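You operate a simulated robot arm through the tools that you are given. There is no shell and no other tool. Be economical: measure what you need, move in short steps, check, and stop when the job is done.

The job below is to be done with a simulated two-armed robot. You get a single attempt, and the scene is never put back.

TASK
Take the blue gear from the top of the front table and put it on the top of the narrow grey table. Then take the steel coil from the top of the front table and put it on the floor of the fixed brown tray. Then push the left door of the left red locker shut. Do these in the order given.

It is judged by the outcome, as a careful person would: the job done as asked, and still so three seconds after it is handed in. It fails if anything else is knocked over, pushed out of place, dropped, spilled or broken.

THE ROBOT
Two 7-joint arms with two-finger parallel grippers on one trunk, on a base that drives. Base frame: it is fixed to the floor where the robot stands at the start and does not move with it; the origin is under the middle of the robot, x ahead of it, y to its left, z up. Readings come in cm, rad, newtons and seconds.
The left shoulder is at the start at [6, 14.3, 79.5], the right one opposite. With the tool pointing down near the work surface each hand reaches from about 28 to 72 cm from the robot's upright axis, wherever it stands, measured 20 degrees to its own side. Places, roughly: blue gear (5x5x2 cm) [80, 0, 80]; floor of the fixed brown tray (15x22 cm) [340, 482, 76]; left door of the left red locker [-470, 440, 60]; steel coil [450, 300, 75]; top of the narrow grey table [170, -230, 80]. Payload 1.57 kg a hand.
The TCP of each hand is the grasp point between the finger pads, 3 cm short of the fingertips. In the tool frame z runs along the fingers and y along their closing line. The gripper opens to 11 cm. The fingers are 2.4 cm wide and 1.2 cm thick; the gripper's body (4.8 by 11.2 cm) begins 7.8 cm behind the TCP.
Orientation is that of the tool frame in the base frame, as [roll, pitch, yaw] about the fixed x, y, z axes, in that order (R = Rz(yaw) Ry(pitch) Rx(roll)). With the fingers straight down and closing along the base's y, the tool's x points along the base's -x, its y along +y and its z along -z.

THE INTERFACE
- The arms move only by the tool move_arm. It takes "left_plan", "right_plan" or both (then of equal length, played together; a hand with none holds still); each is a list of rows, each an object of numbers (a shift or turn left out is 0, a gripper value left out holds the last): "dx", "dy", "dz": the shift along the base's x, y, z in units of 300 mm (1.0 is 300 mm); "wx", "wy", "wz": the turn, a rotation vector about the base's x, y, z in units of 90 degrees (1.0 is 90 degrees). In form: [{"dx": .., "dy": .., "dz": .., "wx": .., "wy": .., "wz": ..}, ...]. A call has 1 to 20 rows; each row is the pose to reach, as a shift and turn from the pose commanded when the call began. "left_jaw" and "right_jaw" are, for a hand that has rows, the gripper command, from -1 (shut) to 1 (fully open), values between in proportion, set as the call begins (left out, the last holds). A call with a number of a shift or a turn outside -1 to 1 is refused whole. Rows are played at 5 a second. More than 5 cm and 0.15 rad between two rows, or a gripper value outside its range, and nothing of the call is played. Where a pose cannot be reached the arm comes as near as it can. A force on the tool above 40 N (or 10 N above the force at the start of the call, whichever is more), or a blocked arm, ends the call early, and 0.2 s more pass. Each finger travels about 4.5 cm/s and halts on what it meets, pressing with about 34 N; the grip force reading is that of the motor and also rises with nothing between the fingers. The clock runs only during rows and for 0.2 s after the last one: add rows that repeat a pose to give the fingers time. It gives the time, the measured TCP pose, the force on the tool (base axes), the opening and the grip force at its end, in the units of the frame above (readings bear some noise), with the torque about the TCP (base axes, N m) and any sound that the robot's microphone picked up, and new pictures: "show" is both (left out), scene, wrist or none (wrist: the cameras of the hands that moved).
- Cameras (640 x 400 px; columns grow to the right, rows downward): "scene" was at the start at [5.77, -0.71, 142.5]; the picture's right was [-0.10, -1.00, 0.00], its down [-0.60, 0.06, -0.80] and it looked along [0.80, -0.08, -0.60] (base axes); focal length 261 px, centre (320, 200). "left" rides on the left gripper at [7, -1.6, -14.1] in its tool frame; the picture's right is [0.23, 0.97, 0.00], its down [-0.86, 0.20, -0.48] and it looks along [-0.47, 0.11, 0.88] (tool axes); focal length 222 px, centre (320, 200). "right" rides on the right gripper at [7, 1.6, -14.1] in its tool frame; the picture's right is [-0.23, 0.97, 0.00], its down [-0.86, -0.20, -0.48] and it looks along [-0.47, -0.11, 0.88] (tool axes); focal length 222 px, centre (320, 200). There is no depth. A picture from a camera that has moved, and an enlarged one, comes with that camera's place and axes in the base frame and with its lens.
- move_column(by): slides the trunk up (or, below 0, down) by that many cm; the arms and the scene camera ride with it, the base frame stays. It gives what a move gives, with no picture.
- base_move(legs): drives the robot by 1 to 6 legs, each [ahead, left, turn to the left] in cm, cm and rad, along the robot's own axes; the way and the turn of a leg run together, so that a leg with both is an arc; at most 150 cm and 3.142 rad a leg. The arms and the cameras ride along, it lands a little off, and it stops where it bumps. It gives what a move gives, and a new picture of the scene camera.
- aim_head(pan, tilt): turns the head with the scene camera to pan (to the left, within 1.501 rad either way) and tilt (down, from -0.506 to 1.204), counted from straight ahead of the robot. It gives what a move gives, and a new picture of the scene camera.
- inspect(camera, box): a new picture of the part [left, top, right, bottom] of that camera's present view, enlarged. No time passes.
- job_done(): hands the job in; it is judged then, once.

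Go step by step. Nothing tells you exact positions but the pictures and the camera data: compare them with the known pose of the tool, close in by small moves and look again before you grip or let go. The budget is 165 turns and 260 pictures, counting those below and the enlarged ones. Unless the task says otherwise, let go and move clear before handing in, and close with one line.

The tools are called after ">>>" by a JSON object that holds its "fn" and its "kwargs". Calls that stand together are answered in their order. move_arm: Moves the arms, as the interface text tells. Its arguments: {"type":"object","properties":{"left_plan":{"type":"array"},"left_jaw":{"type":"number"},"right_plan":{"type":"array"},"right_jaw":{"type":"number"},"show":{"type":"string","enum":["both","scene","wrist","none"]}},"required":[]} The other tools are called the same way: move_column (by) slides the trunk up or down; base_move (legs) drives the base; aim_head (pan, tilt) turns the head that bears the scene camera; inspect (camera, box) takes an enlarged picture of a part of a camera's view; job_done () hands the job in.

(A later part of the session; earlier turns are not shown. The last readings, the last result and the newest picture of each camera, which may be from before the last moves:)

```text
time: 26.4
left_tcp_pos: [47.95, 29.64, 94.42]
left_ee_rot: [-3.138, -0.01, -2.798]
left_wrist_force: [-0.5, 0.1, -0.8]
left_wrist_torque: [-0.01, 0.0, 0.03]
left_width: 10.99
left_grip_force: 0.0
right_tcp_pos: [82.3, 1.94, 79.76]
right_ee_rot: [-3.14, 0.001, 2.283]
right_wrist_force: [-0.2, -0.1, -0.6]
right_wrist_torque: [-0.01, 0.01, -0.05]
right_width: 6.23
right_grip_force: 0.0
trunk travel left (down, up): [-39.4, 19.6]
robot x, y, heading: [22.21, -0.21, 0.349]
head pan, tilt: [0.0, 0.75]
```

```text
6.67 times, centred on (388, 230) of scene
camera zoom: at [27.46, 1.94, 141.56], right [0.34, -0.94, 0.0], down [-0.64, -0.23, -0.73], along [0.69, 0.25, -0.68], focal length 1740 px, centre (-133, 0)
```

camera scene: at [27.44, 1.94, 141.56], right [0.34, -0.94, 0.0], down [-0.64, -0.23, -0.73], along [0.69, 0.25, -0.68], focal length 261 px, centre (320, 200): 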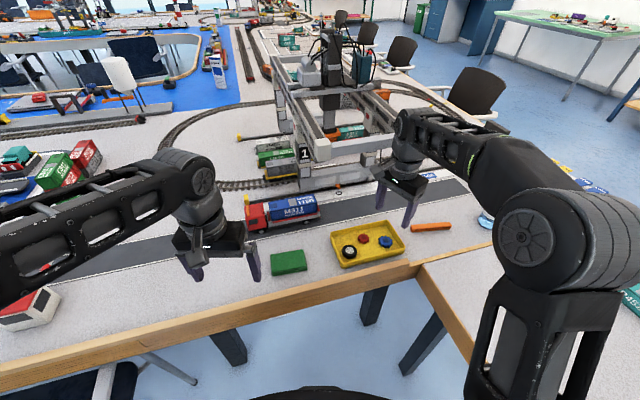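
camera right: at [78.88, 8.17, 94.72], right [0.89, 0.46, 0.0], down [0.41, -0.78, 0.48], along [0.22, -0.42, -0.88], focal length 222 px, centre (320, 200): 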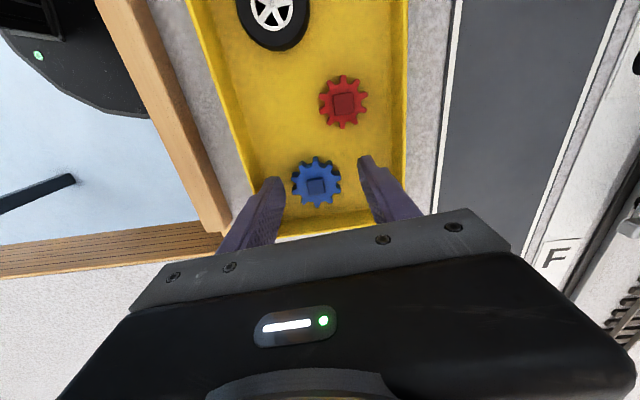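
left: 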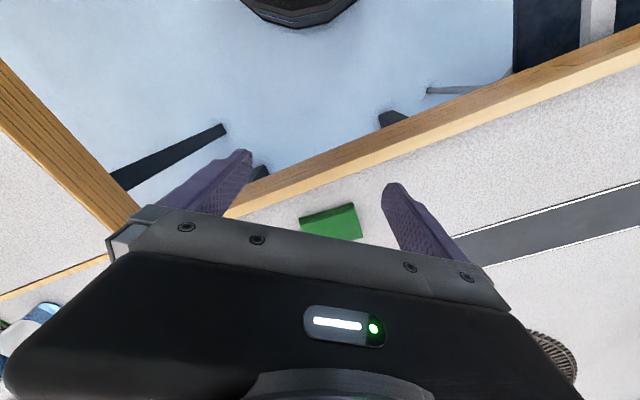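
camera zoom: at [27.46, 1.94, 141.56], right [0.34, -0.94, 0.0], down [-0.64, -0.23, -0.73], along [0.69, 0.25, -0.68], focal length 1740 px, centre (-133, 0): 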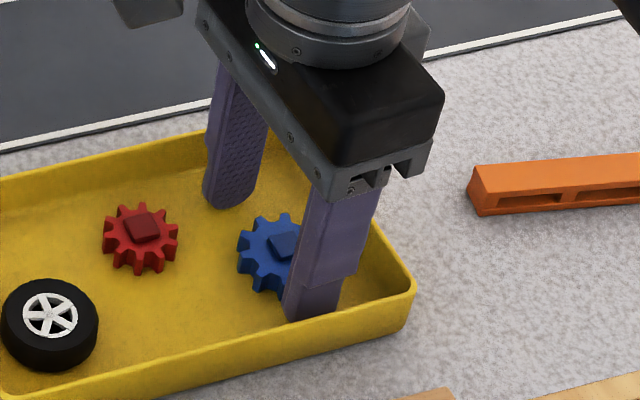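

The near finger is down behind the rim and still free. Another 0.6 cm, then I close.

>>> {"fn": "move_arm", "kwargs": {"right_plan": [{"dz": -0.007}, {"dz": -0.014}, {"dz": -0.02}, {"dz": -0.02}], "show": "none"}}

>>> {"fn": "move_arm", "kwargs": {"right_plan": [{"dz": 0}, {"dz": 0}, {"dz": 0}, {"dz": 0}, {"dz": 0}], "right_jaw": -0.5, "show": "wrist"}}

>>> {"fn": "inspect", "kwargs": {"camera": "scene", "box": [340, 200, 436, 260]}}

```text
time: 27.4
left_tcp_pos: [47.92, 29.56, 94.55]
left_ee_rot: [-3.138, -0.009, -2.8]
left_wrist_force: [0.0, 0.1, 0.0]
left_wrist_torque: [0.01, -0.04, 0.01]
left_width: 10.99
left_grip_force: 0.0
right_tcp_pos: [82.23, 1.91, 79.38]
right_ee_rot: [3.137, 0.001, 2.281]
right_wrist_force: [2.0, -2.4, 21.5]
right_wrist_torque: [-0.51, 0.56, 0.06]
right_width: 6.21
right_grip_force: 0.2
trunk travel left (down, up): [-39.4, 19.6]
robot x, y, heading: [22.07, -0.02, 0.349]
head pan, tilt: [0.0, 0.75]
```

```text
time: 28.6
left_tcp_pos: [47.81, 29.65, 94.65]
left_ee_rot: [-3.138, -0.007, -2.799]
left_wrist_force: [0.5, 0.0, -0.1]
left_wrist_torque: [0.0, 0.02, 0.0]
left_width: 10.99
left_grip_force: 0.0
right_tcp_pos: [82.07, 1.83, 79.41]
right_ee_rot: [3.138, 0.0, 2.284]
right_wrist_force: [-7.5, -6.5, 33.5]
right_wrist_torque: [-0.39, 0.57, 0.01]
right_width: 4.18
right_grip_force: 33.9
trunk travel left (down, up): [-39.4, 19.6]
robot x, y, heading: [22.24, 0.21, 0.355]
head pan, tilt: [0.0, 0.75]
camera right: at [78.68, 8.15, 93.5], right [0.89, 0.46, 0.0], down [0.41, -0.78, 0.48], along [0.23, -0.42, -0.88], focal length 222 px, centre (320, 200)
```

right: 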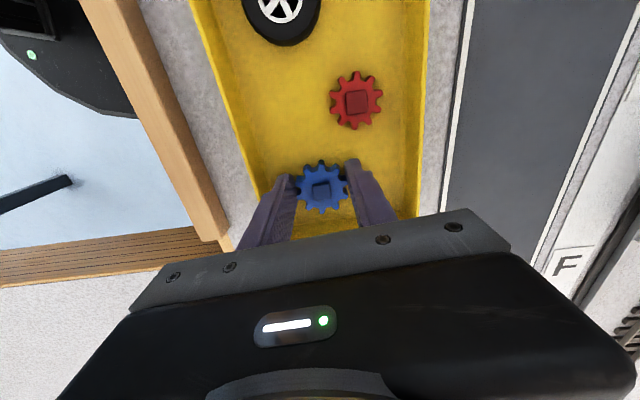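

```text
6.67 times, centred on (388, 230) of scene
camera zoom: at [27.09, 1.87, 141.59], right [0.34, -0.94, 0.0], down [-0.64, -0.23, -0.73], along [0.69, 0.25, -0.68], focal length 1740 px, centre (-133, 0)
```

zoom: 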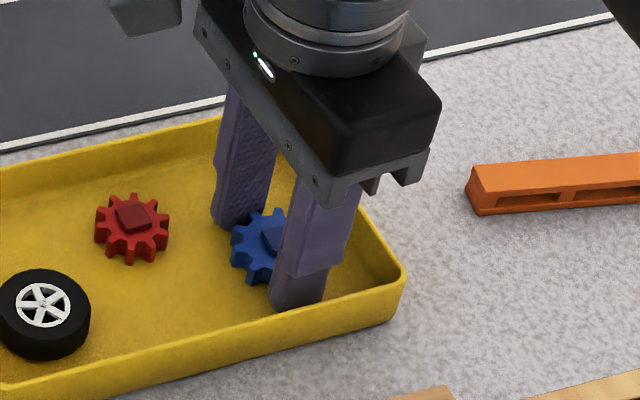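

The gear is gripped (4.2 cm, 34 N). Lifting.

>>> {"fn": "move_arm", "kwargs": {"right_plan": [{"dz": 0.02}, {"dz": 0.06}, {"dz": 0.14}, {"dz": 0.25}, {"dz": 0.36}, {"dz": 0.36}], "right_jaw": -0.5, "show": "both"}}

>>> {"fn": "inspect", "kwargs": {"camera": "scene", "box": [310, 180, 470, 280]}}

```text
time: 30.0
left_tcp_pos: [47.99, 29.75, 94.48]
left_ee_rot: [-3.139, -0.012, -2.799]
left_wrist_force: [0.2, 0.1, 0.7]
left_wrist_torque: [0.01, 0.03, -0.05]
left_width: 10.98
left_grip_force: 0.0
right_tcp_pos: [82.26, 1.95, 89.97]
right_ee_rot: [-3.141, 0.0, 2.283]
right_wrist_force: [0.6, 0.1, -0.7]
right_wrist_torque: [-0.01, 0.01, -0.05]
right_width: 4.11
right_grip_force: 34.5
trunk travel left (down, up): [-39.4, 19.6]
robot x, y, heading: [22.25, 0.24, 0.349]
head pan, tilt: [0.0, 0.75]
camera scene: at [27.46, 1.94, 141.56], right [0.34, -0.94, 0.0], down [-0.64, -0.23, -0.73], along [0.69, 0.25, -0.68], focal length 261 px, centre (320, 200)
camera right: at [78.92, 8.19, 104.12], right [0.89, 0.46, 0.0], down [0.41, -0.78, 0.48], along [0.22, -0.42, -0.88], focal length 222 px, centre (320, 200)
```

scene: 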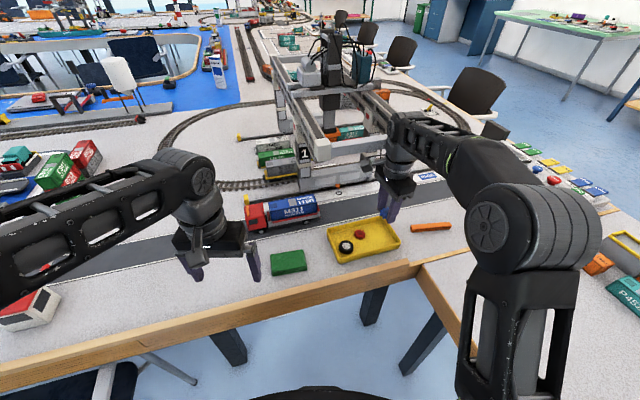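
right: 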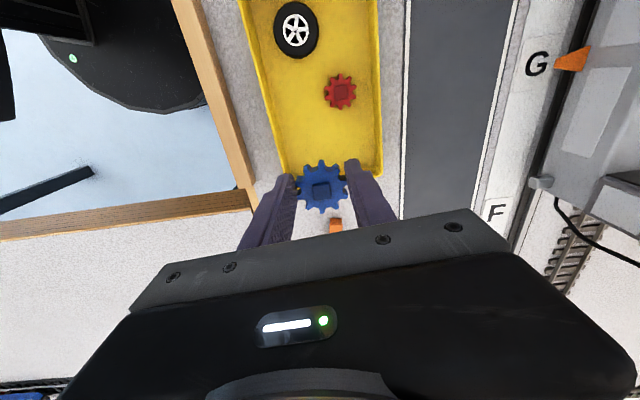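

```text
4.00 times, centred on (390, 230) of scene
camera zoom: at [27.46, 1.94, 141.56], right [0.34, -0.94, 0.0], down [-0.64, -0.23, -0.73], along [0.69, 0.25, -0.68], focal length 1044 px, centre (40, 80)
```

zoom: 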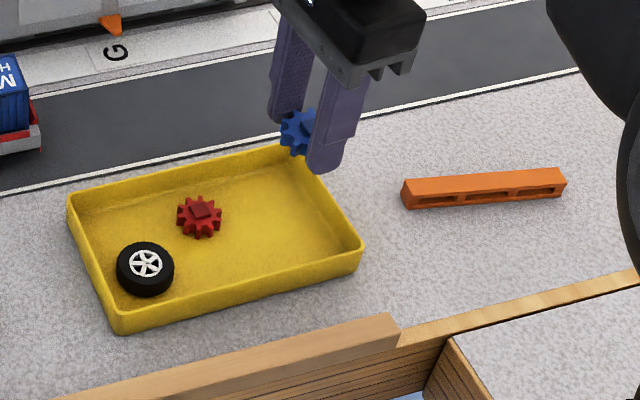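

The gear is in hand. The tray has been dragged about 2.3 cm away along the closing line, so I'll use the near finger (gear held above the floor) to pull the tray back by its front wall.

>>> {"fn": "move_arm", "kwargs": {"right_plan": [{"dz": -0.14}, {"dz": -0.24}, {"dz": -0.32}, {"dz": -0.32}, {"dx": -0.013, "dy": -0.011, "dz": -0.32}, {"dx": -0.026, "dy": -0.022, "dz": -0.32}, {"dx": -0.038, "dy": -0.034, "dz": -0.32}, {"dx": -0.051, "dy": -0.047, "dz": -0.32}, {"dx": -0.051, "dy": -0.047, "dz": -0.32}], "right_jaw": -0.5, "show": "none"}}

>>> {"fn": "inspect", "kwargs": {"camera": "scene", "box": [310, 180, 470, 280]}}

```text
time: 32.0
left_tcp_pos: [47.96, 29.47, 94.54]
left_ee_rot: [-3.138, -0.012, -2.797]
left_wrist_force: [0.3, 0.6, -0.2]
left_wrist_torque: [-0.02, 0.0, 0.0]
left_width: 11.02
left_grip_force: 0.1
right_tcp_pos: [80.79, 0.51, 80.4]
right_ee_rot: [3.14, 0.001, 2.283]
right_wrist_force: [0.3, -0.3, -1.0]
right_wrist_torque: [-0.01, 0.02, 0.0]
right_width: 4.12
right_grip_force: 33.6
trunk travel left (down, up): [-39.4, 19.6]
robot x, y, heading: [22.38, -0.36, 0.351]
head pan, tilt: [0.0, 0.75]
```

```text
4.00 times, centred on (390, 230) of scene
camera zoom: at [27.46, 1.94, 141.56], right [0.34, -0.94, 0.0], down [-0.64, -0.23, -0.73], along [0.69, 0.25, -0.68], focal length 1044 px, centre (40, 80)
```

zoom: 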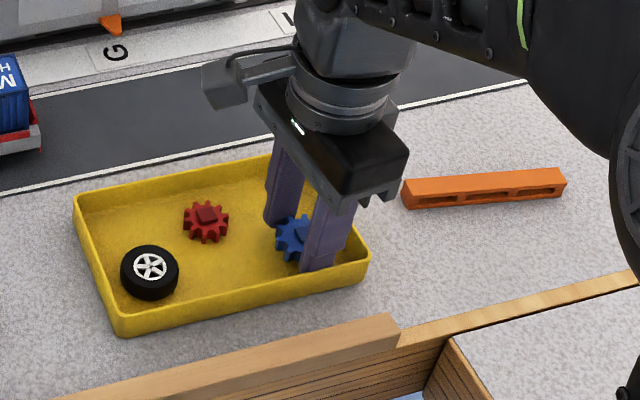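

It works. About 1.6 cm more to go.

>>> {"fn": "move_arm", "kwargs": {"right_plan": [{"dx": -0.01, "dy": -0.009}, {"dx": -0.02, "dy": -0.018}, {"dx": -0.03, "dy": -0.027}, {"dx": -0.04, "dy": -0.036}, {"dx": -0.04, "dy": -0.036}], "right_jaw": -0.5, "show": "none"}}

>>> {"fn": "inspect", "kwargs": {"camera": "scene", "box": [310, 180, 470, 280]}}

```text
time: 33.2
left_tcp_pos: [48.08, 29.62, 94.49]
left_ee_rot: [-3.138, -0.01, -2.801]
left_wrist_force: [-0.5, -0.5, 0.6]
left_wrist_torque: [0.01, 0.01, 0.02]
left_width: 10.98
left_grip_force: 0.0
right_tcp_pos: [79.5, -0.64, 80.34]
right_ee_rot: [-3.14, 0.001, 2.283]
right_wrist_force: [1.1, -0.1, -0.3]
right_wrist_torque: [0.0, 0.03, -0.01]
right_width: 4.09
right_grip_force: 33.5
trunk travel left (down, up): [-39.4, 19.6]
robot x, y, heading: [22.0, -0.02, 0.353]
head pan, tilt: [0.0, 0.75]
```

```text
4.00 times, centred on (390, 230) of scene
camera zoom: at [27.46, 1.94, 141.56], right [0.34, -0.94, 0.0], down [-0.64, -0.23, -0.73], along [0.69, 0.25, -0.68], focal length 1044 px, centre (40, 80)
```

zoom: 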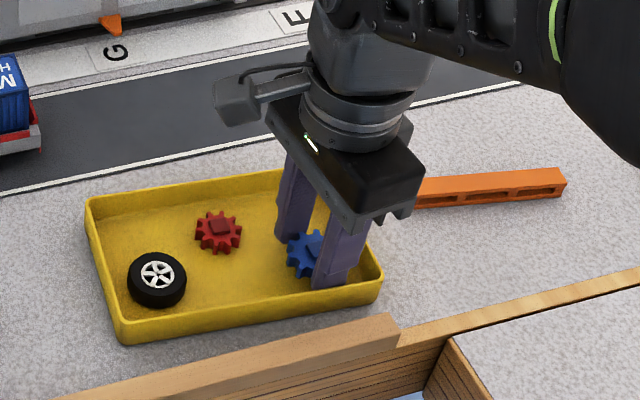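

The tray is back to within a few millimetres of its place. Lifting clear and drawing the right hand in.

>>> {"fn": "move_arm", "kwargs": {"right_plan": [{"dx": 0.012, "dy": 0.01, "dz": 0.05}, {"dx": 0.012, "dy": 0.01, "dz": 0.2}, {"dx": 0.012, "dy": 0.01, "dz": 0.35}, {"dx": 0.0, "dz": 0.5}, {"dx": -0.13, "dz": 0.53}, {"dx": -0.26, "dz": 0.55}, {"dx": -0.39, "dz": 0.55}, {"dx": -0.54, "dz": 0.55}, {"dx": -0.54, "dz": 0.55}], "right_jaw": -0.5, "show": "both"}}

```text
time: 35.2
left_tcp_pos: [48.13, 29.61, 94.55]
left_ee_rot: [-3.138, -0.01, -2.799]
left_wrist_force: [0.3, 0.8, 0.0]
left_wrist_torque: [0.0, 0.03, 0.02]
left_width: 11.02
left_grip_force: 0.1
right_tcp_pos: [63.26, -0.52, 96.86]
right_ee_rot: [3.14, 0.001, 2.284]
right_wrist_force: [0.9, 0.7, 0.1]
right_wrist_torque: [0.0, 0.02, 0.04]
right_width: 4.13
right_grip_force: 33.5
trunk travel left (down, up): [-39.4, 19.6]
robot x, y, heading: [22.36, 0.29, 0.343]
head pan, tilt: [0.0, 0.75]
camera scene: at [27.46, 1.94, 141.56], right [0.34, -0.94, 0.0], down [-0.64, -0.23, -0.73], along [0.69, 0.25, -0.68], focal length 261 px, centre (320, 200)
camera right: at [59.86, 5.73, 110.93], right [0.89, 0.46, 0.0], down [0.41, -0.78, 0.48], along [0.22, -0.42, -0.88], focal length 222 px, centre (320, 200)
```

scene: 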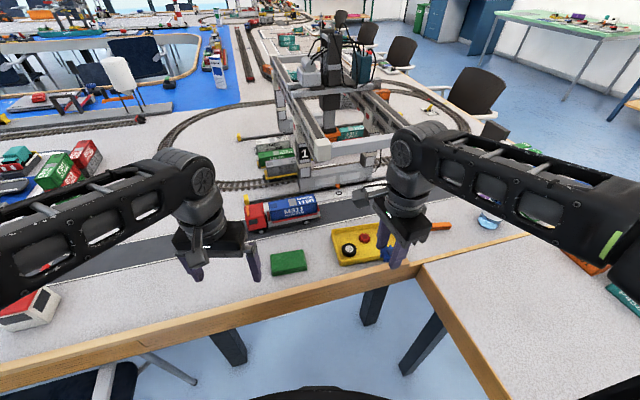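
right: 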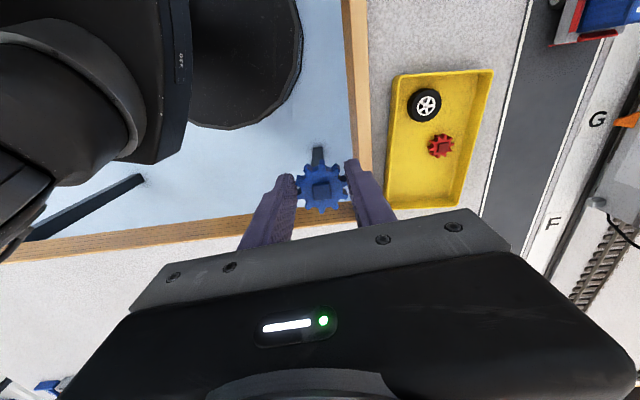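

Gear held securely. I raise the trunk so the arms clear the table items, then back away and turn right for a look along the passage.

>>> {"fn": "move_column", "kwargs": {"by": 12}}

>>> {"fn": "base_move", "kwargs": {"legs": [[-75, 0, 0]]}}

>>> {"fn": "base_move", "kwargs": {"legs": [[0, 0, -1.28]]}}

```text
time: 36.7
left_tcp_pos: [48.08, 29.64, 106.54]
left_ee_rot: [-3.137, -0.01, -2.798]
left_wrist_force: [-0.2, -0.6, -0.8]
left_wrist_torque: [-0.01, -0.03, 0.0]
left_width: 11.01
left_grip_force: 0.1
right_tcp_pos: [63.17, -0.6, 108.76]
right_ee_rot: [3.14, 0.0, 2.282]
right_wrist_force: [0.6, -0.8, -0.9]
right_wrist_torque: [-0.03, 0.02, 0.0]
right_width: 4.13
right_grip_force: 33.4
trunk travel left (down, up): [-51.4, 7.6]
robot x, y, heading: [22.39, 0.1, 0.351]
head pan, tilt: [0.0, 0.75]
```

```text
time: 40.8
left_tcp_pos: [-22.53, 3.96, 106.61]
left_ee_rot: [-3.138, -0.011, -2.801]
left_wrist_force: [-0.9, 0.2, -0.2]
left_wrist_torque: [0.01, -0.03, 0.0]
left_width: 11.0
left_grip_force: 0.1
right_tcp_pos: [-7.35, -26.18, 108.77]
right_ee_rot: [3.141, 0.001, 2.283]
right_wrist_force: [-0.4, 0.1, -0.8]
right_wrist_torque: [0.0, -0.04, 0.0]
right_width: 4.11
right_grip_force: 33.9
trunk travel left (down, up): [-51.4, 7.6]
robot x, y, heading: [-48.16, -25.68, 0.343]
head pan, tilt: [0.0, 0.75]
camera scene: at [-43.17, -23.73, 153.57], right [0.34, -0.94, 0.0], down [-0.64, -0.23, -0.73], along [0.69, 0.25, -0.68], focal length 261 px, centre (320, 200)
```

scene: 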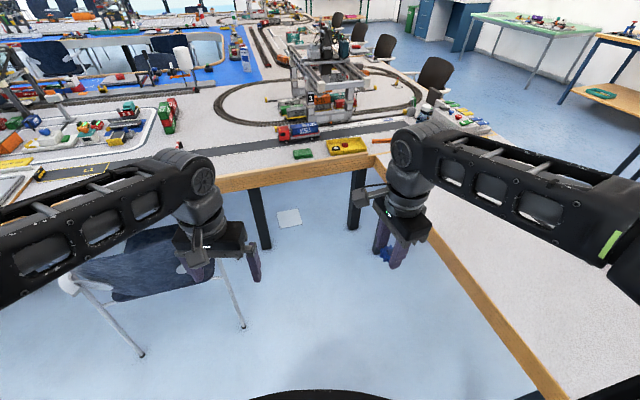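

```text
time: 44.3
left_tcp_pos: [-12.18, -41.35, 106.53]
left_ee_rot: [-3.139, -0.01, 2.214]
left_wrist_force: [-0.5, -0.1, 0.1]
left_wrist_torque: [0.05, 0.0, 0.05]
left_width: 11.0
left_grip_force: 0.1
right_tcp_pos: [-36.62, -64.83, 108.85]
right_ee_rot: [-3.142, -0.001, 1.012]
right_wrist_force: [-0.7, 0.0, 0.6]
right_wrist_torque: [-0.02, 0.01, -0.02]
right_width: 4.09
right_grip_force: 34.4
trunk travel left (down, up): [-51.4, 7.6]
robot x, y, heading: [-47.97, -25.73, -0.916]
head pan, tilt: [0.0, 0.75]
camera scene: at [-44.89, -29.74, 153.56], right [-0.8, -0.6, 0.0], down [-0.41, 0.54, -0.73], along [0.44, -0.58, -0.68], focal length 261 px, centre (320, 200)
```

scene: 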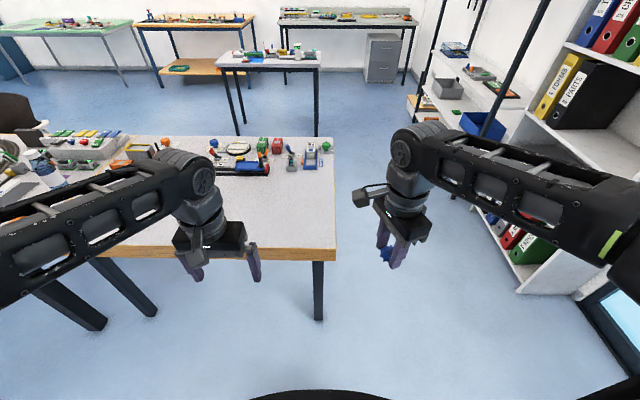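

The passage right of the table's end is clear, and the heading already faces the narrow table. I strafe right, then go ahead past the table's end.

>>> {"fn": "base_move", "kwargs": {"legs": [[0, -55, 0], [145, 0, 0]]}}

```text
time: 54.2
left_tcp_pos: [30.91, -189.74, 106.5]
left_ee_rot: [-3.139, -0.01, 2.213]
left_wrist_force: [-0.2, -0.2, -0.4]
left_wrist_torque: [0.0, -0.02, -0.01]
left_width: 11.0
left_grip_force: 0.0
right_tcp_pos: [6.45, -213.13, 108.73]
right_ee_rot: [-3.14, 0.0, 1.011]
right_wrist_force: [-0.6, -0.3, -0.8]
right_wrist_torque: [0.03, 0.0, 0.02]
right_width: 4.02
right_grip_force: 34.1
trunk travel left (down, up): [-51.4, 7.6]
robot x, y, heading: [-5.11, -173.96, -0.923]
head pan, tilt: [0.0, 0.75]
camera scene: at [-1.76, -178.05, 153.56], right [-0.8, -0.6, 0.0], down [-0.41, 0.54, -0.73], along [0.44, -0.58, -0.68], focal length 261 px, centre (320, 200)
```

scene: 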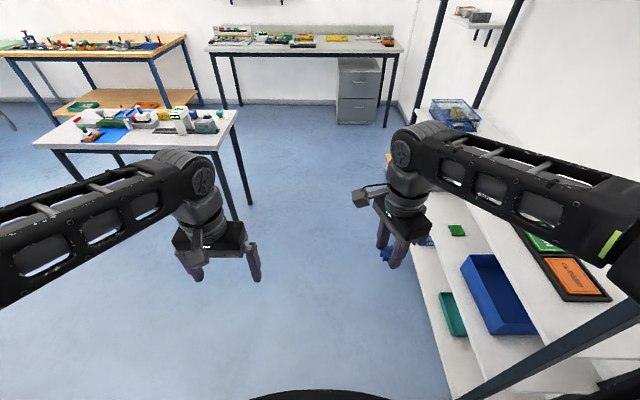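

Zooming in on the narrow grey table to choose a free spot.

>>> {"fn": "inspect", "kwargs": {"camera": "scene", "box": [20, 80, 260, 230]}}

```text
2.67 times, centred on (140, 155) of scene
camera zoom: at [-1.76, -178.05, 153.56], right [-0.8, -0.6, 0.0], down [-0.41, 0.54, -0.73], along [0.44, -0.58, -0.68], focal length 696 px, centre (800, 320)
```

zoom: 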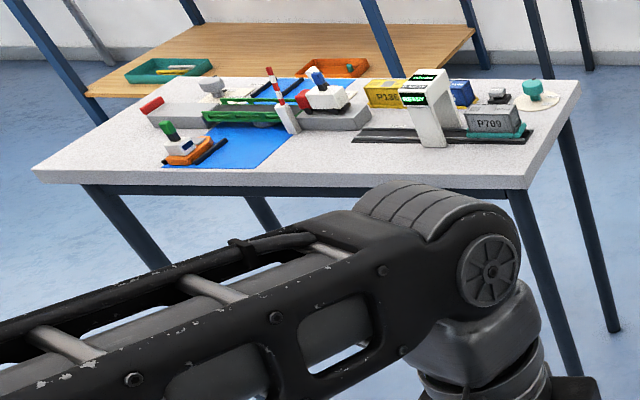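

A free spot lies near the front edge at about [154, -222]. I drive ahead a bit, then strafe left along the table.

>>> {"fn": "base_move", "kwargs": {"legs": [[45, 0, 0], [0, 114, 0]]}}

```text
time: 62.3
left_tcp_pos: [147.99, -157.59, 106.53]
left_ee_rot: [-3.136, -0.01, 2.212]
left_wrist_force: [-0.2, -0.5, -0.1]
left_wrist_torque: [-0.04, -0.03, -0.02]
left_width: 10.99
left_grip_force: 0.1
right_tcp_pos: [123.68, -180.98, 108.8]
right_ee_rot: [3.141, 0.001, 1.011]
right_wrist_force: [0.2, 0.8, 0.4]
right_wrist_torque: [0.01, -0.02, 0.03]
right_width: 4.0
right_grip_force: 34.6
trunk travel left (down, up): [-51.4, 7.6]
robot x, y, heading: [112.01, -141.78, -0.92]
head pan, tilt: [0.0, 0.75]
camera scene: at [115.38, -145.84, 153.56], right [-0.8, -0.6, 0.0], down [-0.41, 0.54, -0.73], along [0.44, -0.58, -0.68], focal length 261 px, centre (320, 200)
```

scene: 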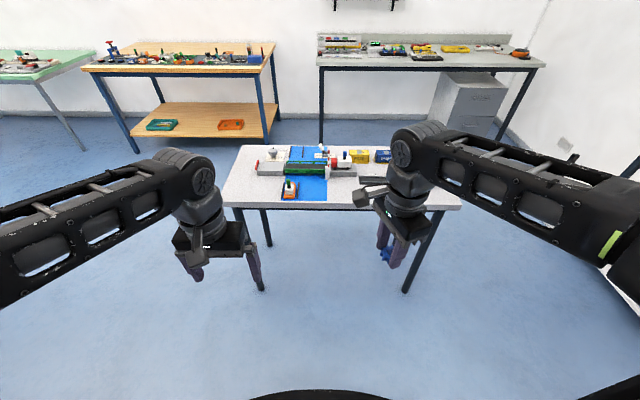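

Driving ahead to reach the table.

>>> {"fn": "base_move", "kwargs": {"legs": [[38, 5, 0]]}}

>>> {"fn": "aim_head", "kwargs": {"pan": 0.0, "tilt": 0.95}}

>>> {"fn": "inspect", "kwargs": {"camera": "right", "box": [0, 0, 640, 400]}}

```text
time: 64.7
left_tcp_pos: [174.79, -184.59, 106.54]
left_ee_rot: [-3.137, -0.011, 2.213]
left_wrist_force: [0.6, -0.3, 0.4]
left_wrist_torque: [0.0, 0.01, 0.01]
left_width: 10.99
left_grip_force: 0.1
right_tcp_pos: [150.55, -208.11, 108.84]
right_ee_rot: [3.141, -0.001, 1.011]
right_wrist_force: [0.8, 0.7, -0.3]
right_wrist_torque: [0.01, 0.01, 0.01]
right_width: 4.02
right_grip_force: 34.6
trunk travel left (down, up): [-51.4, 7.6]
robot x, y, heading: [139.16, -169.04, -0.92]
head pan, tilt: [0.0, 0.75]
camera scene: at [142.24, -173.07, 153.56], right [-0.8, -0.61, 0.0], down [-0.41, 0.54, -0.73], along [0.44, -0.58, -0.68], focal length 261 px, centre (320, 200)
```

scene: 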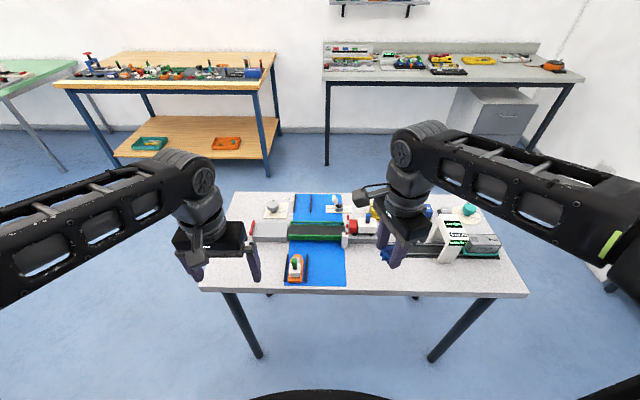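

```text
time: 65.5
left_tcp_pos: [174.92, -184.65, 106.44]
left_ee_rot: [-3.139, -0.01, 2.213]
left_wrist_force: [0.9, 0.5, -0.3]
left_wrist_torque: [-0.03, -0.01, 0.0]
left_width: 10.99
left_grip_force: 0.1
right_tcp_pos: [150.45, -208.1, 108.79]
right_ee_rot: [-3.141, 0.001, 1.013]
right_wrist_force: [-0.1, -0.2, -0.3]
right_wrist_torque: [0.02, -0.02, 0.03]
right_width: 4.0
right_grip_force: 34.3
trunk travel left (down, up): [-51.4, 7.6]
robot x, y, heading: [138.93, -169.09, -0.924]
head pan, tilt: [0.0, 0.949]
camera scene: at [141.56, -172.19, 152.02], right [-0.8, -0.61, 0.0], down [-0.49, 0.65, -0.58], along [0.35, -0.46, -0.81], focal length 261 px, centre (320, 200)
```

scene: 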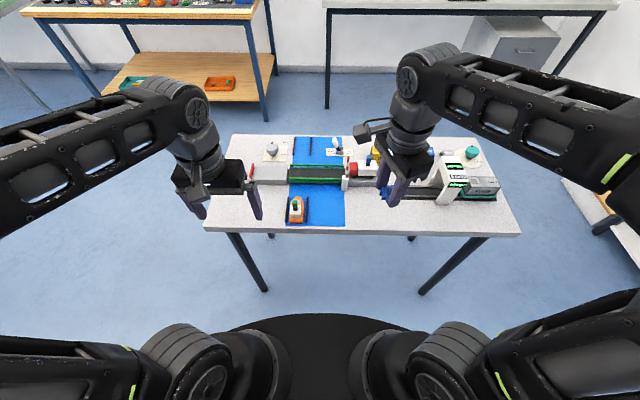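

```text
1.00 times, centred on (320, 200) of right (not enlarged: the box is as wide or as high as the picture)
camera zoom: at [155.51, -203.06, 122.94], right [0.71, -0.71, 0.0], down [-0.62, -0.62, 0.48], along [-0.34, -0.34, -0.88], focal length 222 px, centre (320, 200)
```

zoom: 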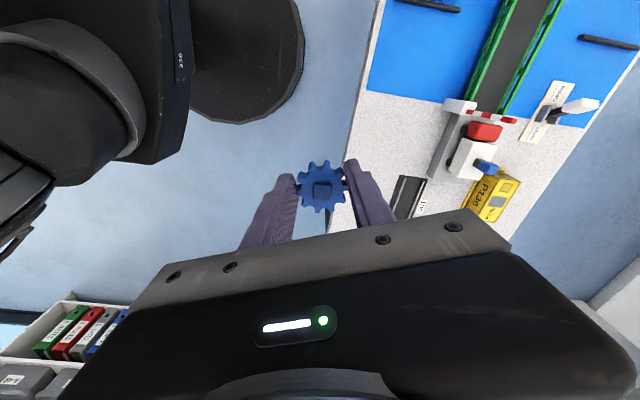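

The free spot is about [158, -219.5], between the blue mat and the dark strip. I move the gear above it.

>>> {"fn": "move_arm", "kwargs": {"right_plan": [{"dx": 0.06, "dy": -0.095}, {"dx": 0.125, "dy": -0.19, "dz": -0.05}, {"dx": 0.19, "dy": -0.285, "dz": -0.15}, {"dx": 0.25, "dy": -0.38, "dz": -0.26}, {"dx": 0.25, "dy": -0.38, "dz": -0.36}, {"dx": 0.25, "dy": -0.38, "dz": -0.46}, {"dx": 0.25, "dy": -0.38, "dz": -0.55}, {"dx": 0.25, "dy": -0.38, "dz": -0.55}], "right_jaw": -0.5}}

```text
time: 67.3
left_tcp_pos: [174.8, -184.64, 106.6]
left_ee_rot: [-3.138, -0.01, 2.212]
left_wrist_force: [0.4, -0.5, 0.3]
left_wrist_torque: [0.01, 0.01, -0.01]
left_width: 11.01
left_grip_force: 0.1
right_tcp_pos: [157.92, -219.53, 92.27]
right_ee_rot: [-3.141, 0.0, 1.013]
right_wrist_force: [-0.1, -0.4, -0.2]
right_wrist_torque: [-0.01, 0.0, 0.02]
right_width: 4.01
right_grip_force: 33.8
trunk travel left (down, up): [-51.4, 7.6]
robot x, y, heading: [138.64, -168.72, -0.923]
head pan, tilt: [0.0, 0.949]
camera scene: at [141.55, -172.19, 152.01], right [-0.8, -0.61, 0.0], down [-0.49, 0.65, -0.58], along [0.35, -0.46, -0.81], focal length 261 px, centre (320, 200)
camera right: at [162.97, -214.52, 106.34], right [0.71, -0.71, 0.0], down [-0.62, -0.62, 0.48], along [-0.34, -0.34, -0.88], focal length 222 px, centre (320, 200)
```

scene: 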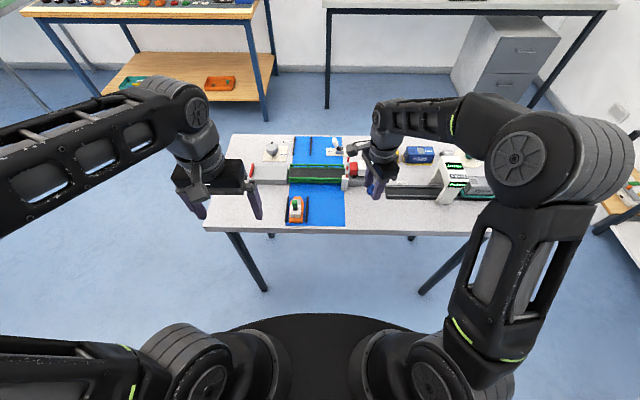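
right: 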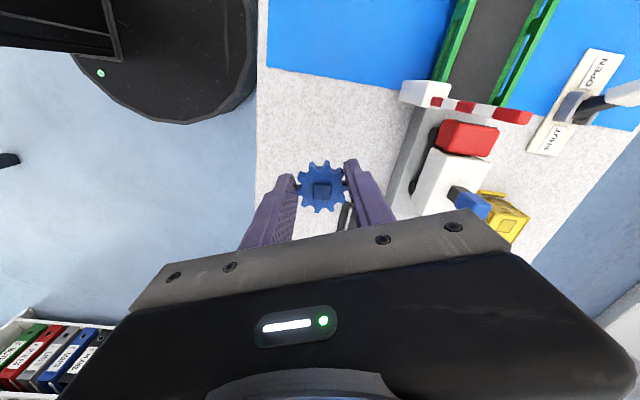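

Well over the table with 7-8 cm to everything. I lower to z 84.

>>> {"fn": "move_arm", "kwargs": {"right_plan": [{"dz": -0.1}, {"dz": -0.19}, {"dz": -0.27}, {"dz": -0.27}], "right_jaw": -0.5, "show": "wrist"}}

>>> {"fn": "inspect", "kwargs": {"camera": "scene", "box": [330, 130, 430, 240]}}

```text
time: 68.3
left_tcp_pos: [174.92, -184.55, 106.54]
left_ee_rot: [-3.139, -0.01, 2.214]
left_wrist_force: [-0.5, -0.2, -0.1]
left_wrist_torque: [0.03, 0.0, 0.01]
left_width: 11.02
left_grip_force: 0.1
right_tcp_pos: [157.84, -219.63, 84.1]
right_ee_rot: [-3.14, -0.001, 1.013]
right_wrist_force: [0.0, -0.1, -0.4]
right_wrist_torque: [0.01, -0.02, 0.0]
right_width: 4.01
right_grip_force: 34.6
trunk travel left (down, up): [-51.4, 7.6]
robot x, y, heading: [138.53, -168.58, -0.927]
head pan, tilt: [0.0, 0.949]
camera right: at [162.98, -214.52, 98.24], right [0.71, -0.71, 0.0], down [-0.62, -0.62, 0.48], along [-0.34, -0.34, -0.88], focal length 222 px, centre (320, 200)
```

right: 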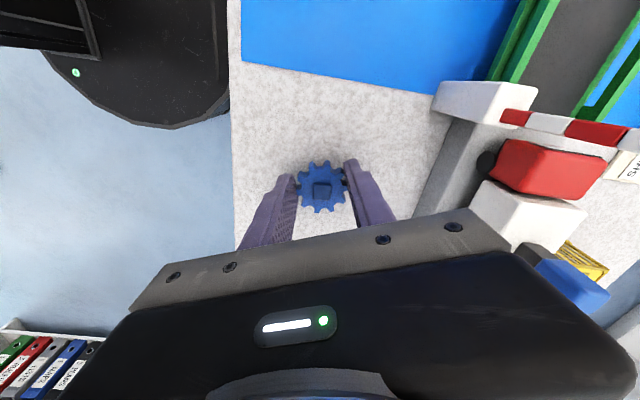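

```text
3.64 times, centred on (380, 185) of scene
camera zoom: at [141.55, -172.18, 152.01], right [-0.8, -0.61, 0.0], down [-0.49, 0.65, -0.58], along [0.35, -0.46, -0.81], focal length 949 px, centre (102, 254)
```

zoom: 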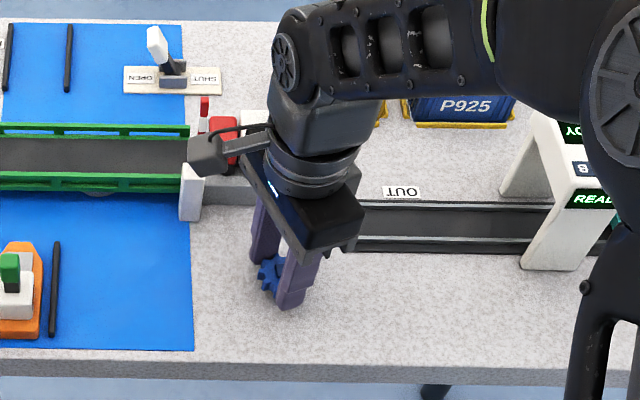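

The place below is clear. Lowering in fine steps until the gear touches.

>>> {"fn": "move_arm", "kwargs": {"right_plan": [{"dz": -0.02}, {"dz": -0.04}, {"dz": -0.06}, {"dz": -0.08}, {"dz": -0.08}], "right_jaw": -0.5, "show": "none"}}

>>> {"fn": "inspect", "kwargs": {"camera": "scene", "box": [330, 130, 430, 240]}}

```text
time: 69.1
left_tcp_pos: [174.7, -184.41, 106.61]
left_ee_rot: [-3.137, -0.008, 2.212]
left_wrist_force: [-1.2, 0.6, 0.4]
left_wrist_torque: [0.02, 0.04, 0.0]
left_width: 10.97
left_grip_force: 0.0
right_tcp_pos: [157.96, -219.53, 82.93]
right_ee_rot: [3.135, 0.002, 1.013]
right_wrist_force: [-8.3, 7.8, 26.0]
right_wrist_torque: [0.78, 0.68, 0.11]
right_width: 4.01
right_grip_force: 34.0
trunk travel left (down, up): [-51.4, 7.6]
robot x, y, heading: [138.81, -169.01, -0.924]
head pan, tilt: [0.0, 0.949]
stopped in row 4 (right hand): the force on the tool passed its limit at 50 N (the readings are from after the stop); the commanded pose is now the measured one
```

```text
3.64 times, centred on (380, 185) of scene
camera zoom: at [141.41, -171.93, 152.06], right [-0.8, -0.6, 0.0], down [-0.49, 0.65, -0.58], along [0.35, -0.47, -0.81], focal length 949 px, centre (102, 254)
```

zoom: 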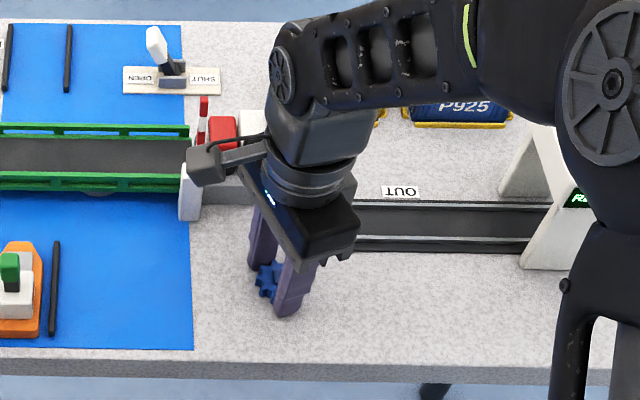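

Touchdown at z≈80 (surface). I relieve a millimetre and open gently.

>>> {"fn": "move_arm", "kwargs": {"right_plan": [{"dz": 0.004}, {"dz": 0.004}], "right_jaw": -0.5, "show": "none"}}

>>> {"fn": "move_arm", "kwargs": {"right_plan": [{"dz": 0.0}, {"dz": 0.0}, {"dz": 0.0}], "right_jaw": 0.1, "show": "none"}}

>>> {"fn": "move_arm", "kwargs": {"right_plan": [{"dz": 0.05}, {"dz": 0.15}, {"dz": 0.3}, {"dz": 0.45}, {"dz": 0.6}, {"dz": 0.6}], "show": "both"}}

```text
time: 69.7
left_tcp_pos: [174.68, -184.51, 106.64]
left_ee_rot: [-3.137, -0.008, 2.213]
left_wrist_force: [0.4, -0.1, -0.8]
left_wrist_torque: [0.01, 0.03, 0.0]
left_width: 11.01
left_grip_force: 0.1
right_tcp_pos: [158.0, -219.51, 83.06]
right_ee_rot: [3.135, 0.003, 1.012]
right_wrist_force: [-7.2, 8.5, 24.4]
right_wrist_torque: [0.81, 0.64, -0.01]
right_width: 4.01
right_grip_force: 33.7
trunk travel left (down, up): [-51.4, 7.6]
robot x, y, heading: [139.15, -168.69, -0.92]
head pan, tilt: [0.0, 0.949]
```

```text
time: 70.5
left_tcp_pos: [174.81, -184.54, 106.58]
left_ee_rot: [-3.138, -0.011, 2.213]
left_wrist_force: [0.3, 0.3, 0.6]
left_wrist_torque: [-0.02, 0.0, 0.01]
left_width: 11.04
left_grip_force: 0.0
right_tcp_pos: [158.29, -219.61, 83.08]
right_ee_rot: [3.128, 0.004, 1.012]
right_wrist_force: [12.6, -4.8, 23.7]
right_wrist_torque: [0.42, 0.19, -0.09]
right_width: 4.87
right_grip_force: 0.1
trunk travel left (down, up): [-51.4, 7.6]
robot x, y, heading: [138.69, -168.95, -0.919]
head pan, tilt: [0.0, 0.949]
```

```text
time: 71.9
left_tcp_pos: [174.89, -184.77, 106.49]
left_ee_rot: [-3.139, -0.009, 2.214]
left_wrist_force: [0.4, 0.0, 0.6]
left_wrist_torque: [-0.03, 0.0, 0.02]
left_width: 10.98
left_grip_force: 0.0
right_tcp_pos: [158.12, -219.74, 100.89]
right_ee_rot: [3.135, 0.002, 1.011]
right_wrist_force: [0.3, 0.4, -0.1]
right_wrist_torque: [0.0, 0.0, 0.03]
right_width: 6.04
right_grip_force: 0.1
trunk travel left (down, up): [-51.4, 7.6]
robot x, y, heading: [139.01, -168.97, -0.926]
head pan, tilt: [0.0, 0.949]
camera scene: at [141.56, -172.22, 152.01], right [-0.8, -0.6, 0.0], down [-0.49, 0.65, -0.58], along [0.35, -0.46, -0.81], focal length 261 px, centre (320, 200)
camera right: at [163.19, -214.63, 115.04], right [0.71, -0.71, 0.01], down [-0.62, -0.62, 0.48], along [-0.34, -0.34, -0.88], focal length 222 px, centre (320, 200)
```

scene: 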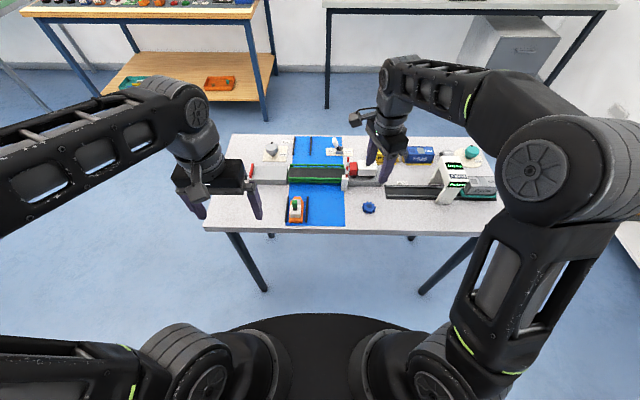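
right: 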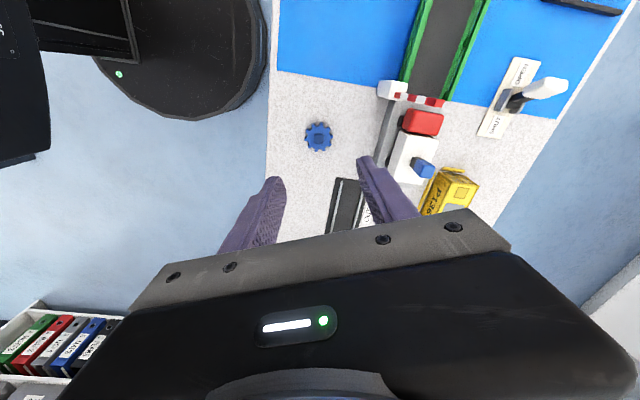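

The gear rests flat on the narrow grey table. I draw the right hand back, back off and turn left toward the coil's side of the room.

>>> {"fn": "base_move", "kwargs": {"legs": [[-22, 0, 0], [0, 0, 1.5]]}}

>>> {"fn": "aim_head", "kwargs": {"pan": 0.0, "tilt": 0.3}}

```text
time: 77.3
left_tcp_pos: [143.82, -116.79, 106.55]
left_ee_rot: [-3.138, -0.012, -2.57]
left_wrist_force: [0.1, -0.1, -0.3]
left_wrist_torque: [0.01, 0.02, -0.01]
left_width: 11.01
left_grip_force: 0.1
right_tcp_pos: [177.68, -135.72, 100.87]
right_ee_rot: [3.134, 0.002, 2.513]
right_wrist_force: [0.0, -0.5, -0.8]
right_wrist_torque: [0.0, 0.0, -0.01]
right_width: 6.03
right_grip_force: 0.0
trunk travel left (down, up): [-51.4, 7.6]
robot x, y, heading: [125.74, -151.29, 0.576]
head pan, tilt: [0.0, 0.949]
camera scene: at [129.32, -149.02, 152.01], right [0.55, -0.84, 0.0], down [-0.68, -0.45, -0.58], along [0.49, 0.32, -0.81], focal length 261 px, centre (320, 200)
```

scene: 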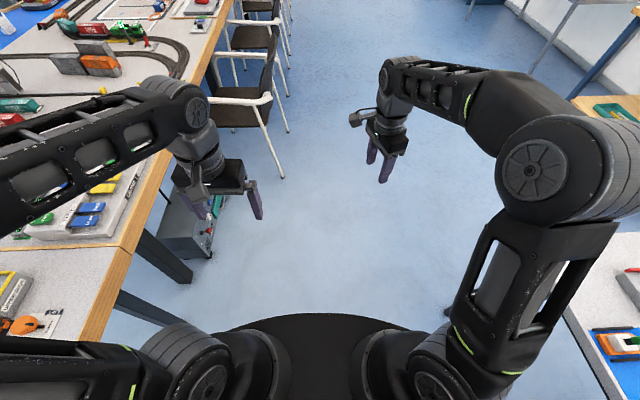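

```text
time: 78.3
left_tcp_pos: [143.84, -116.84, 106.58]
left_ee_rot: [-3.138, -0.01, -2.569]
left_wrist_force: [0.9, 0.5, 0.2]
left_wrist_torque: [0.03, -0.01, -0.01]
left_width: 10.99
left_grip_force: 0.0
right_tcp_pos: [177.63, -135.82, 100.9]
right_ee_rot: [3.134, 0.002, 2.513]
right_wrist_force: [-0.5, -0.8, 0.8]
right_wrist_torque: [0.01, 0.01, 0.01]
right_width: 6.08
right_grip_force: 0.1
trunk travel left (down, up): [-51.4, 7.6]
robot x, y, heading: [125.66, -151.52, 0.578]
head pan, tilt: [0.0, 0.3]
camera scene: at [131.05, -147.9, 157.59], right [0.55, -0.84, 0.0], down [-0.25, -0.16, -0.95], along [0.8, 0.52, -0.3], focal length 261 px, centre (320, 200)
```

scene: 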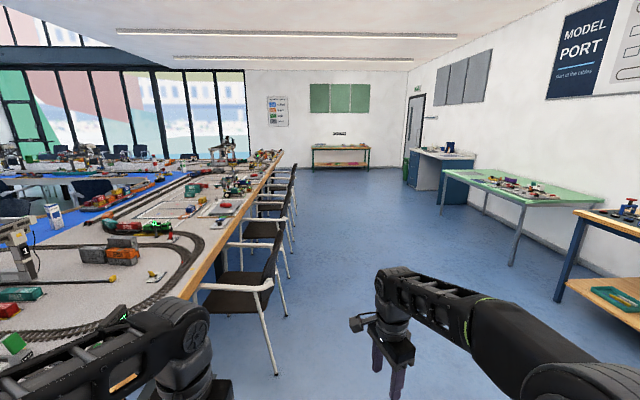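

The corridor along the table is wide open. I zoom in on the table's far part to find the coil and the tray.

>>> {"fn": "inspect", "kwargs": {"camera": "scene", "box": [0, 110, 320, 310]}}

>>> {"fn": "inspect", "kwargs": {"camera": "scene", "box": [140, 125, 300, 225]}}

```text
2.00 times, centred on (160, 210) of scene
camera zoom: at [131.05, -147.9, 157.59], right [0.55, -0.84, 0.0], down [-0.25, -0.16, -0.95], along [0.8, 0.52, -0.3], focal length 522 px, centre (640, 180)
```

zoom: 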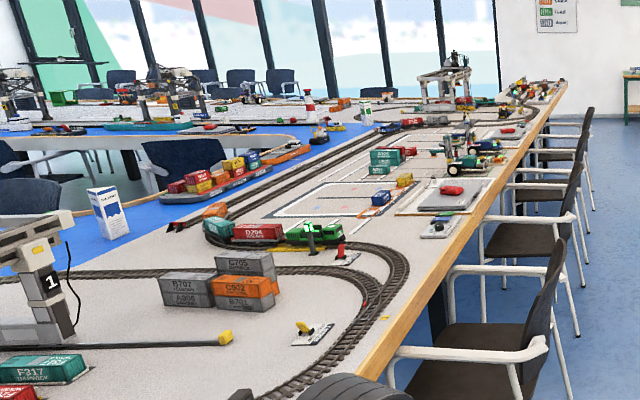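

```text
4.00 times, centred on (220, 175) of scene
camera zoom: at [131.05, -147.9, 157.59], right [0.55, -0.84, 0.0], down [-0.25, -0.16, -0.95], along [0.8, 0.52, -0.3], focal length 1044 px, centre (720, 300)
```

zoom: 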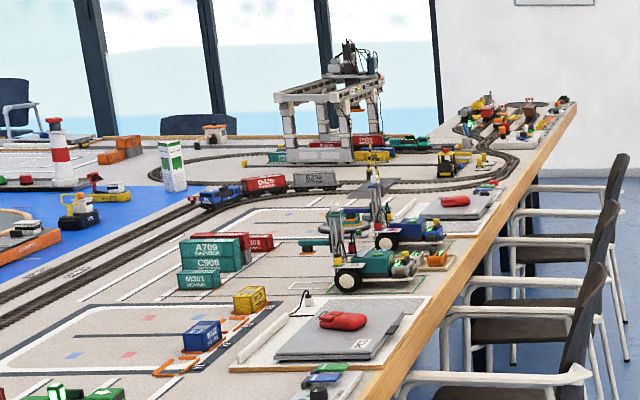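

The coil should be near the far crane, within reach from the table's far (window) side. I drive down the corridor.

>>> {"fn": "base_move", "kwargs": {"legs": [[0, -50, 0.05], [150, 0, 0], [150, 0, 0], [150, 0, 0]]}}

```text
time: 82.7
left_tcp_pos: [180.08, -149.7, 106.49]
left_ee_rot: [-3.137, -0.009, -2.529]
left_wrist_force: [-0.5, 0.0, 0.1]
left_wrist_torque: [0.0, -0.02, 0.03]
left_width: 11.0
left_grip_force: 0.1
right_tcp_pos: [214.63, -167.3, 101.0]
right_ee_rot: [3.133, 0.004, 2.556]
right_wrist_force: [-0.8, -0.1, 1.0]
right_wrist_torque: [0.04, 0.0, -0.01]
right_width: 6.03
right_grip_force: 0.1
trunk travel left (down, up): [-51.4, 7.6]
robot x, y, heading: [163.49, -185.19, 0.62]
head pan, tilt: [0.0, 0.3]
stopped in leg 2: the robot was blocked; the commanded pose is now the measured one
camera scene: at [168.5, -181.37, 157.6], right [0.58, -0.81, 0.0], down [-0.24, -0.17, -0.96], along [0.78, 0.56, -0.3], focal length 261 px, centre (320, 200)
```

scene: 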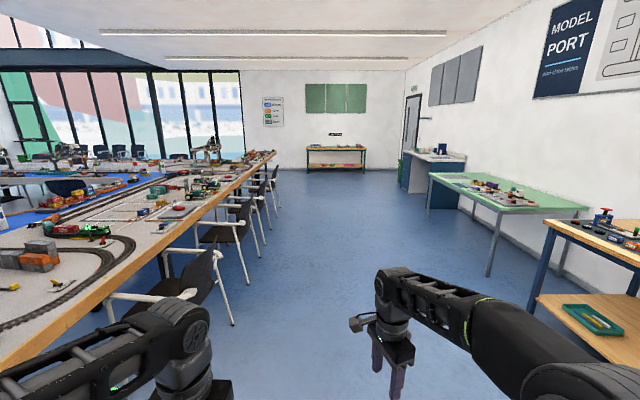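

I strafed too close to the narrow table and got blocked. I look right at it before moving anything.

>>> {"fn": "aim_head", "kwargs": {"pan": -1.3, "tilt": 0.9}}

```text
time: 84.2
left_tcp_pos: [180.12, -149.76, 106.55]
left_ee_rot: [-3.138, -0.011, -2.527]
left_wrist_force: [-1.0, 0.1, -0.1]
left_wrist_torque: [-0.02, 0.02, -0.03]
left_width: 11.01
left_grip_force: 0.1
right_tcp_pos: [214.65, -167.39, 100.88]
right_ee_rot: [3.135, 0.002, 2.554]
right_wrist_force: [0.2, -0.3, -1.2]
right_wrist_torque: [-0.01, 0.01, 0.02]
right_width: 6.07
right_grip_force: 0.0
trunk travel left (down, up): [-51.4, 7.6]
robot x, y, heading: [163.38, -185.03, 0.617]
head pan, tilt: [-1.3, 0.901]
camera scene: at [166.92, -191.54, 152.38], right [-0.63, -0.78, 0.0], down [-0.61, 0.49, -0.62], along [0.48, -0.39, -0.78], focal length 261 px, centre (320, 200)
```

scene: 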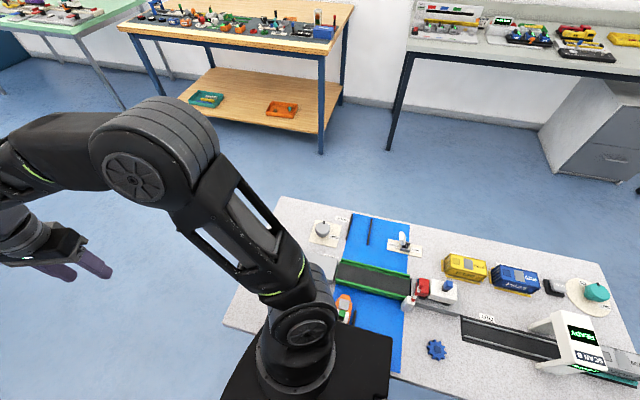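

The table and gear are undisturbed (gear still at about [158,-220]). I back straight out to the left, then go ahead and only afterwards shift right to clear the chairs.

>>> {"fn": "base_move", "kwargs": {"legs": [[0, 42, 0], [70, 0, 0], [40, -45, 0]]}}

>>> {"fn": "aim_head", "kwargs": {"pan": 0.3, "tilt": 0.4}}

```text
time: 93.2
left_tcp_pos: [271.11, -87.95, 106.59]
left_ee_rot: [-3.137, -0.009, -2.521]
left_wrist_force: [0.4, 0.6, 1.1]
left_wrist_torque: [-0.02, 0.04, 0.0]
left_width: 11.0
left_grip_force: 0.1
right_tcp_pos: [305.63, -105.29, 101.01]
right_ee_rot: [3.134, 0.003, 2.558]
right_wrist_force: [0.7, -0.3, -0.6]
right_wrist_torque: [-0.05, 0.03, 0.0]
right_width: 6.04
right_grip_force: 0.0
trunk travel left (down, up): [-51.4, 7.6]
robot x, y, heading: [254.34, -123.44, 0.625]
head pan, tilt: [-1.3, 0.901]
camera scene: at [258.08, -129.75, 152.37], right [-0.62, -0.78, 0.0], down [-0.61, 0.49, -0.62], along [0.48, -0.39, -0.78], focal length 261 px, centre (320, 200)
```

scene: 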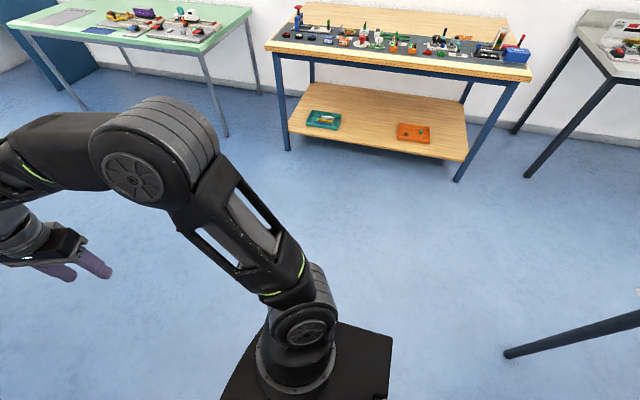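

```text
time: 94.9
left_tcp_pos: [271.08, -87.88, 106.53]
left_ee_rot: [-3.136, -0.011, -2.523]
left_wrist_force: [-0.2, -0.5, 0.4]
left_wrist_torque: [0.03, -0.03, -0.04]
left_width: 10.98
left_grip_force: 0.0
right_tcp_pos: [305.7, -105.31, 100.89]
right_ee_rot: [3.135, 0.002, 2.56]
right_wrist_force: [-0.5, -0.4, -0.2]
right_wrist_torque: [0.01, 0.04, 0.02]
right_width: 6.06
right_grip_force: 0.1
trunk travel left (down, up): [-51.4, 7.6]
robot x, y, heading: [254.53, -123.2, 0.626]
head pan, tilt: [0.3, 0.4]
camera scene: at [257.69, -117.63, 156.67], right [0.8, -0.6, 0.0], down [-0.23, -0.31, -0.92], along [0.55, 0.74, -0.39], focal length 261 px, centre (320, 200)
```

scene: 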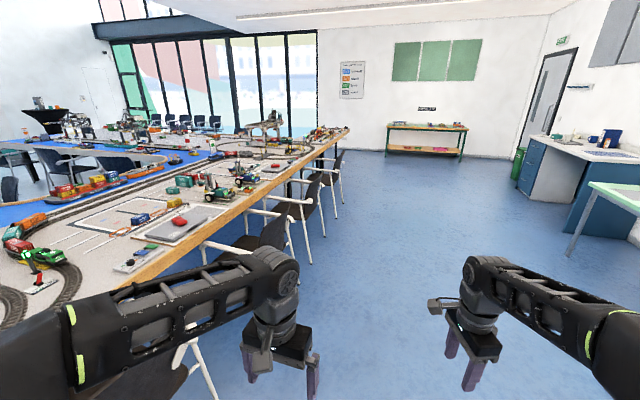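

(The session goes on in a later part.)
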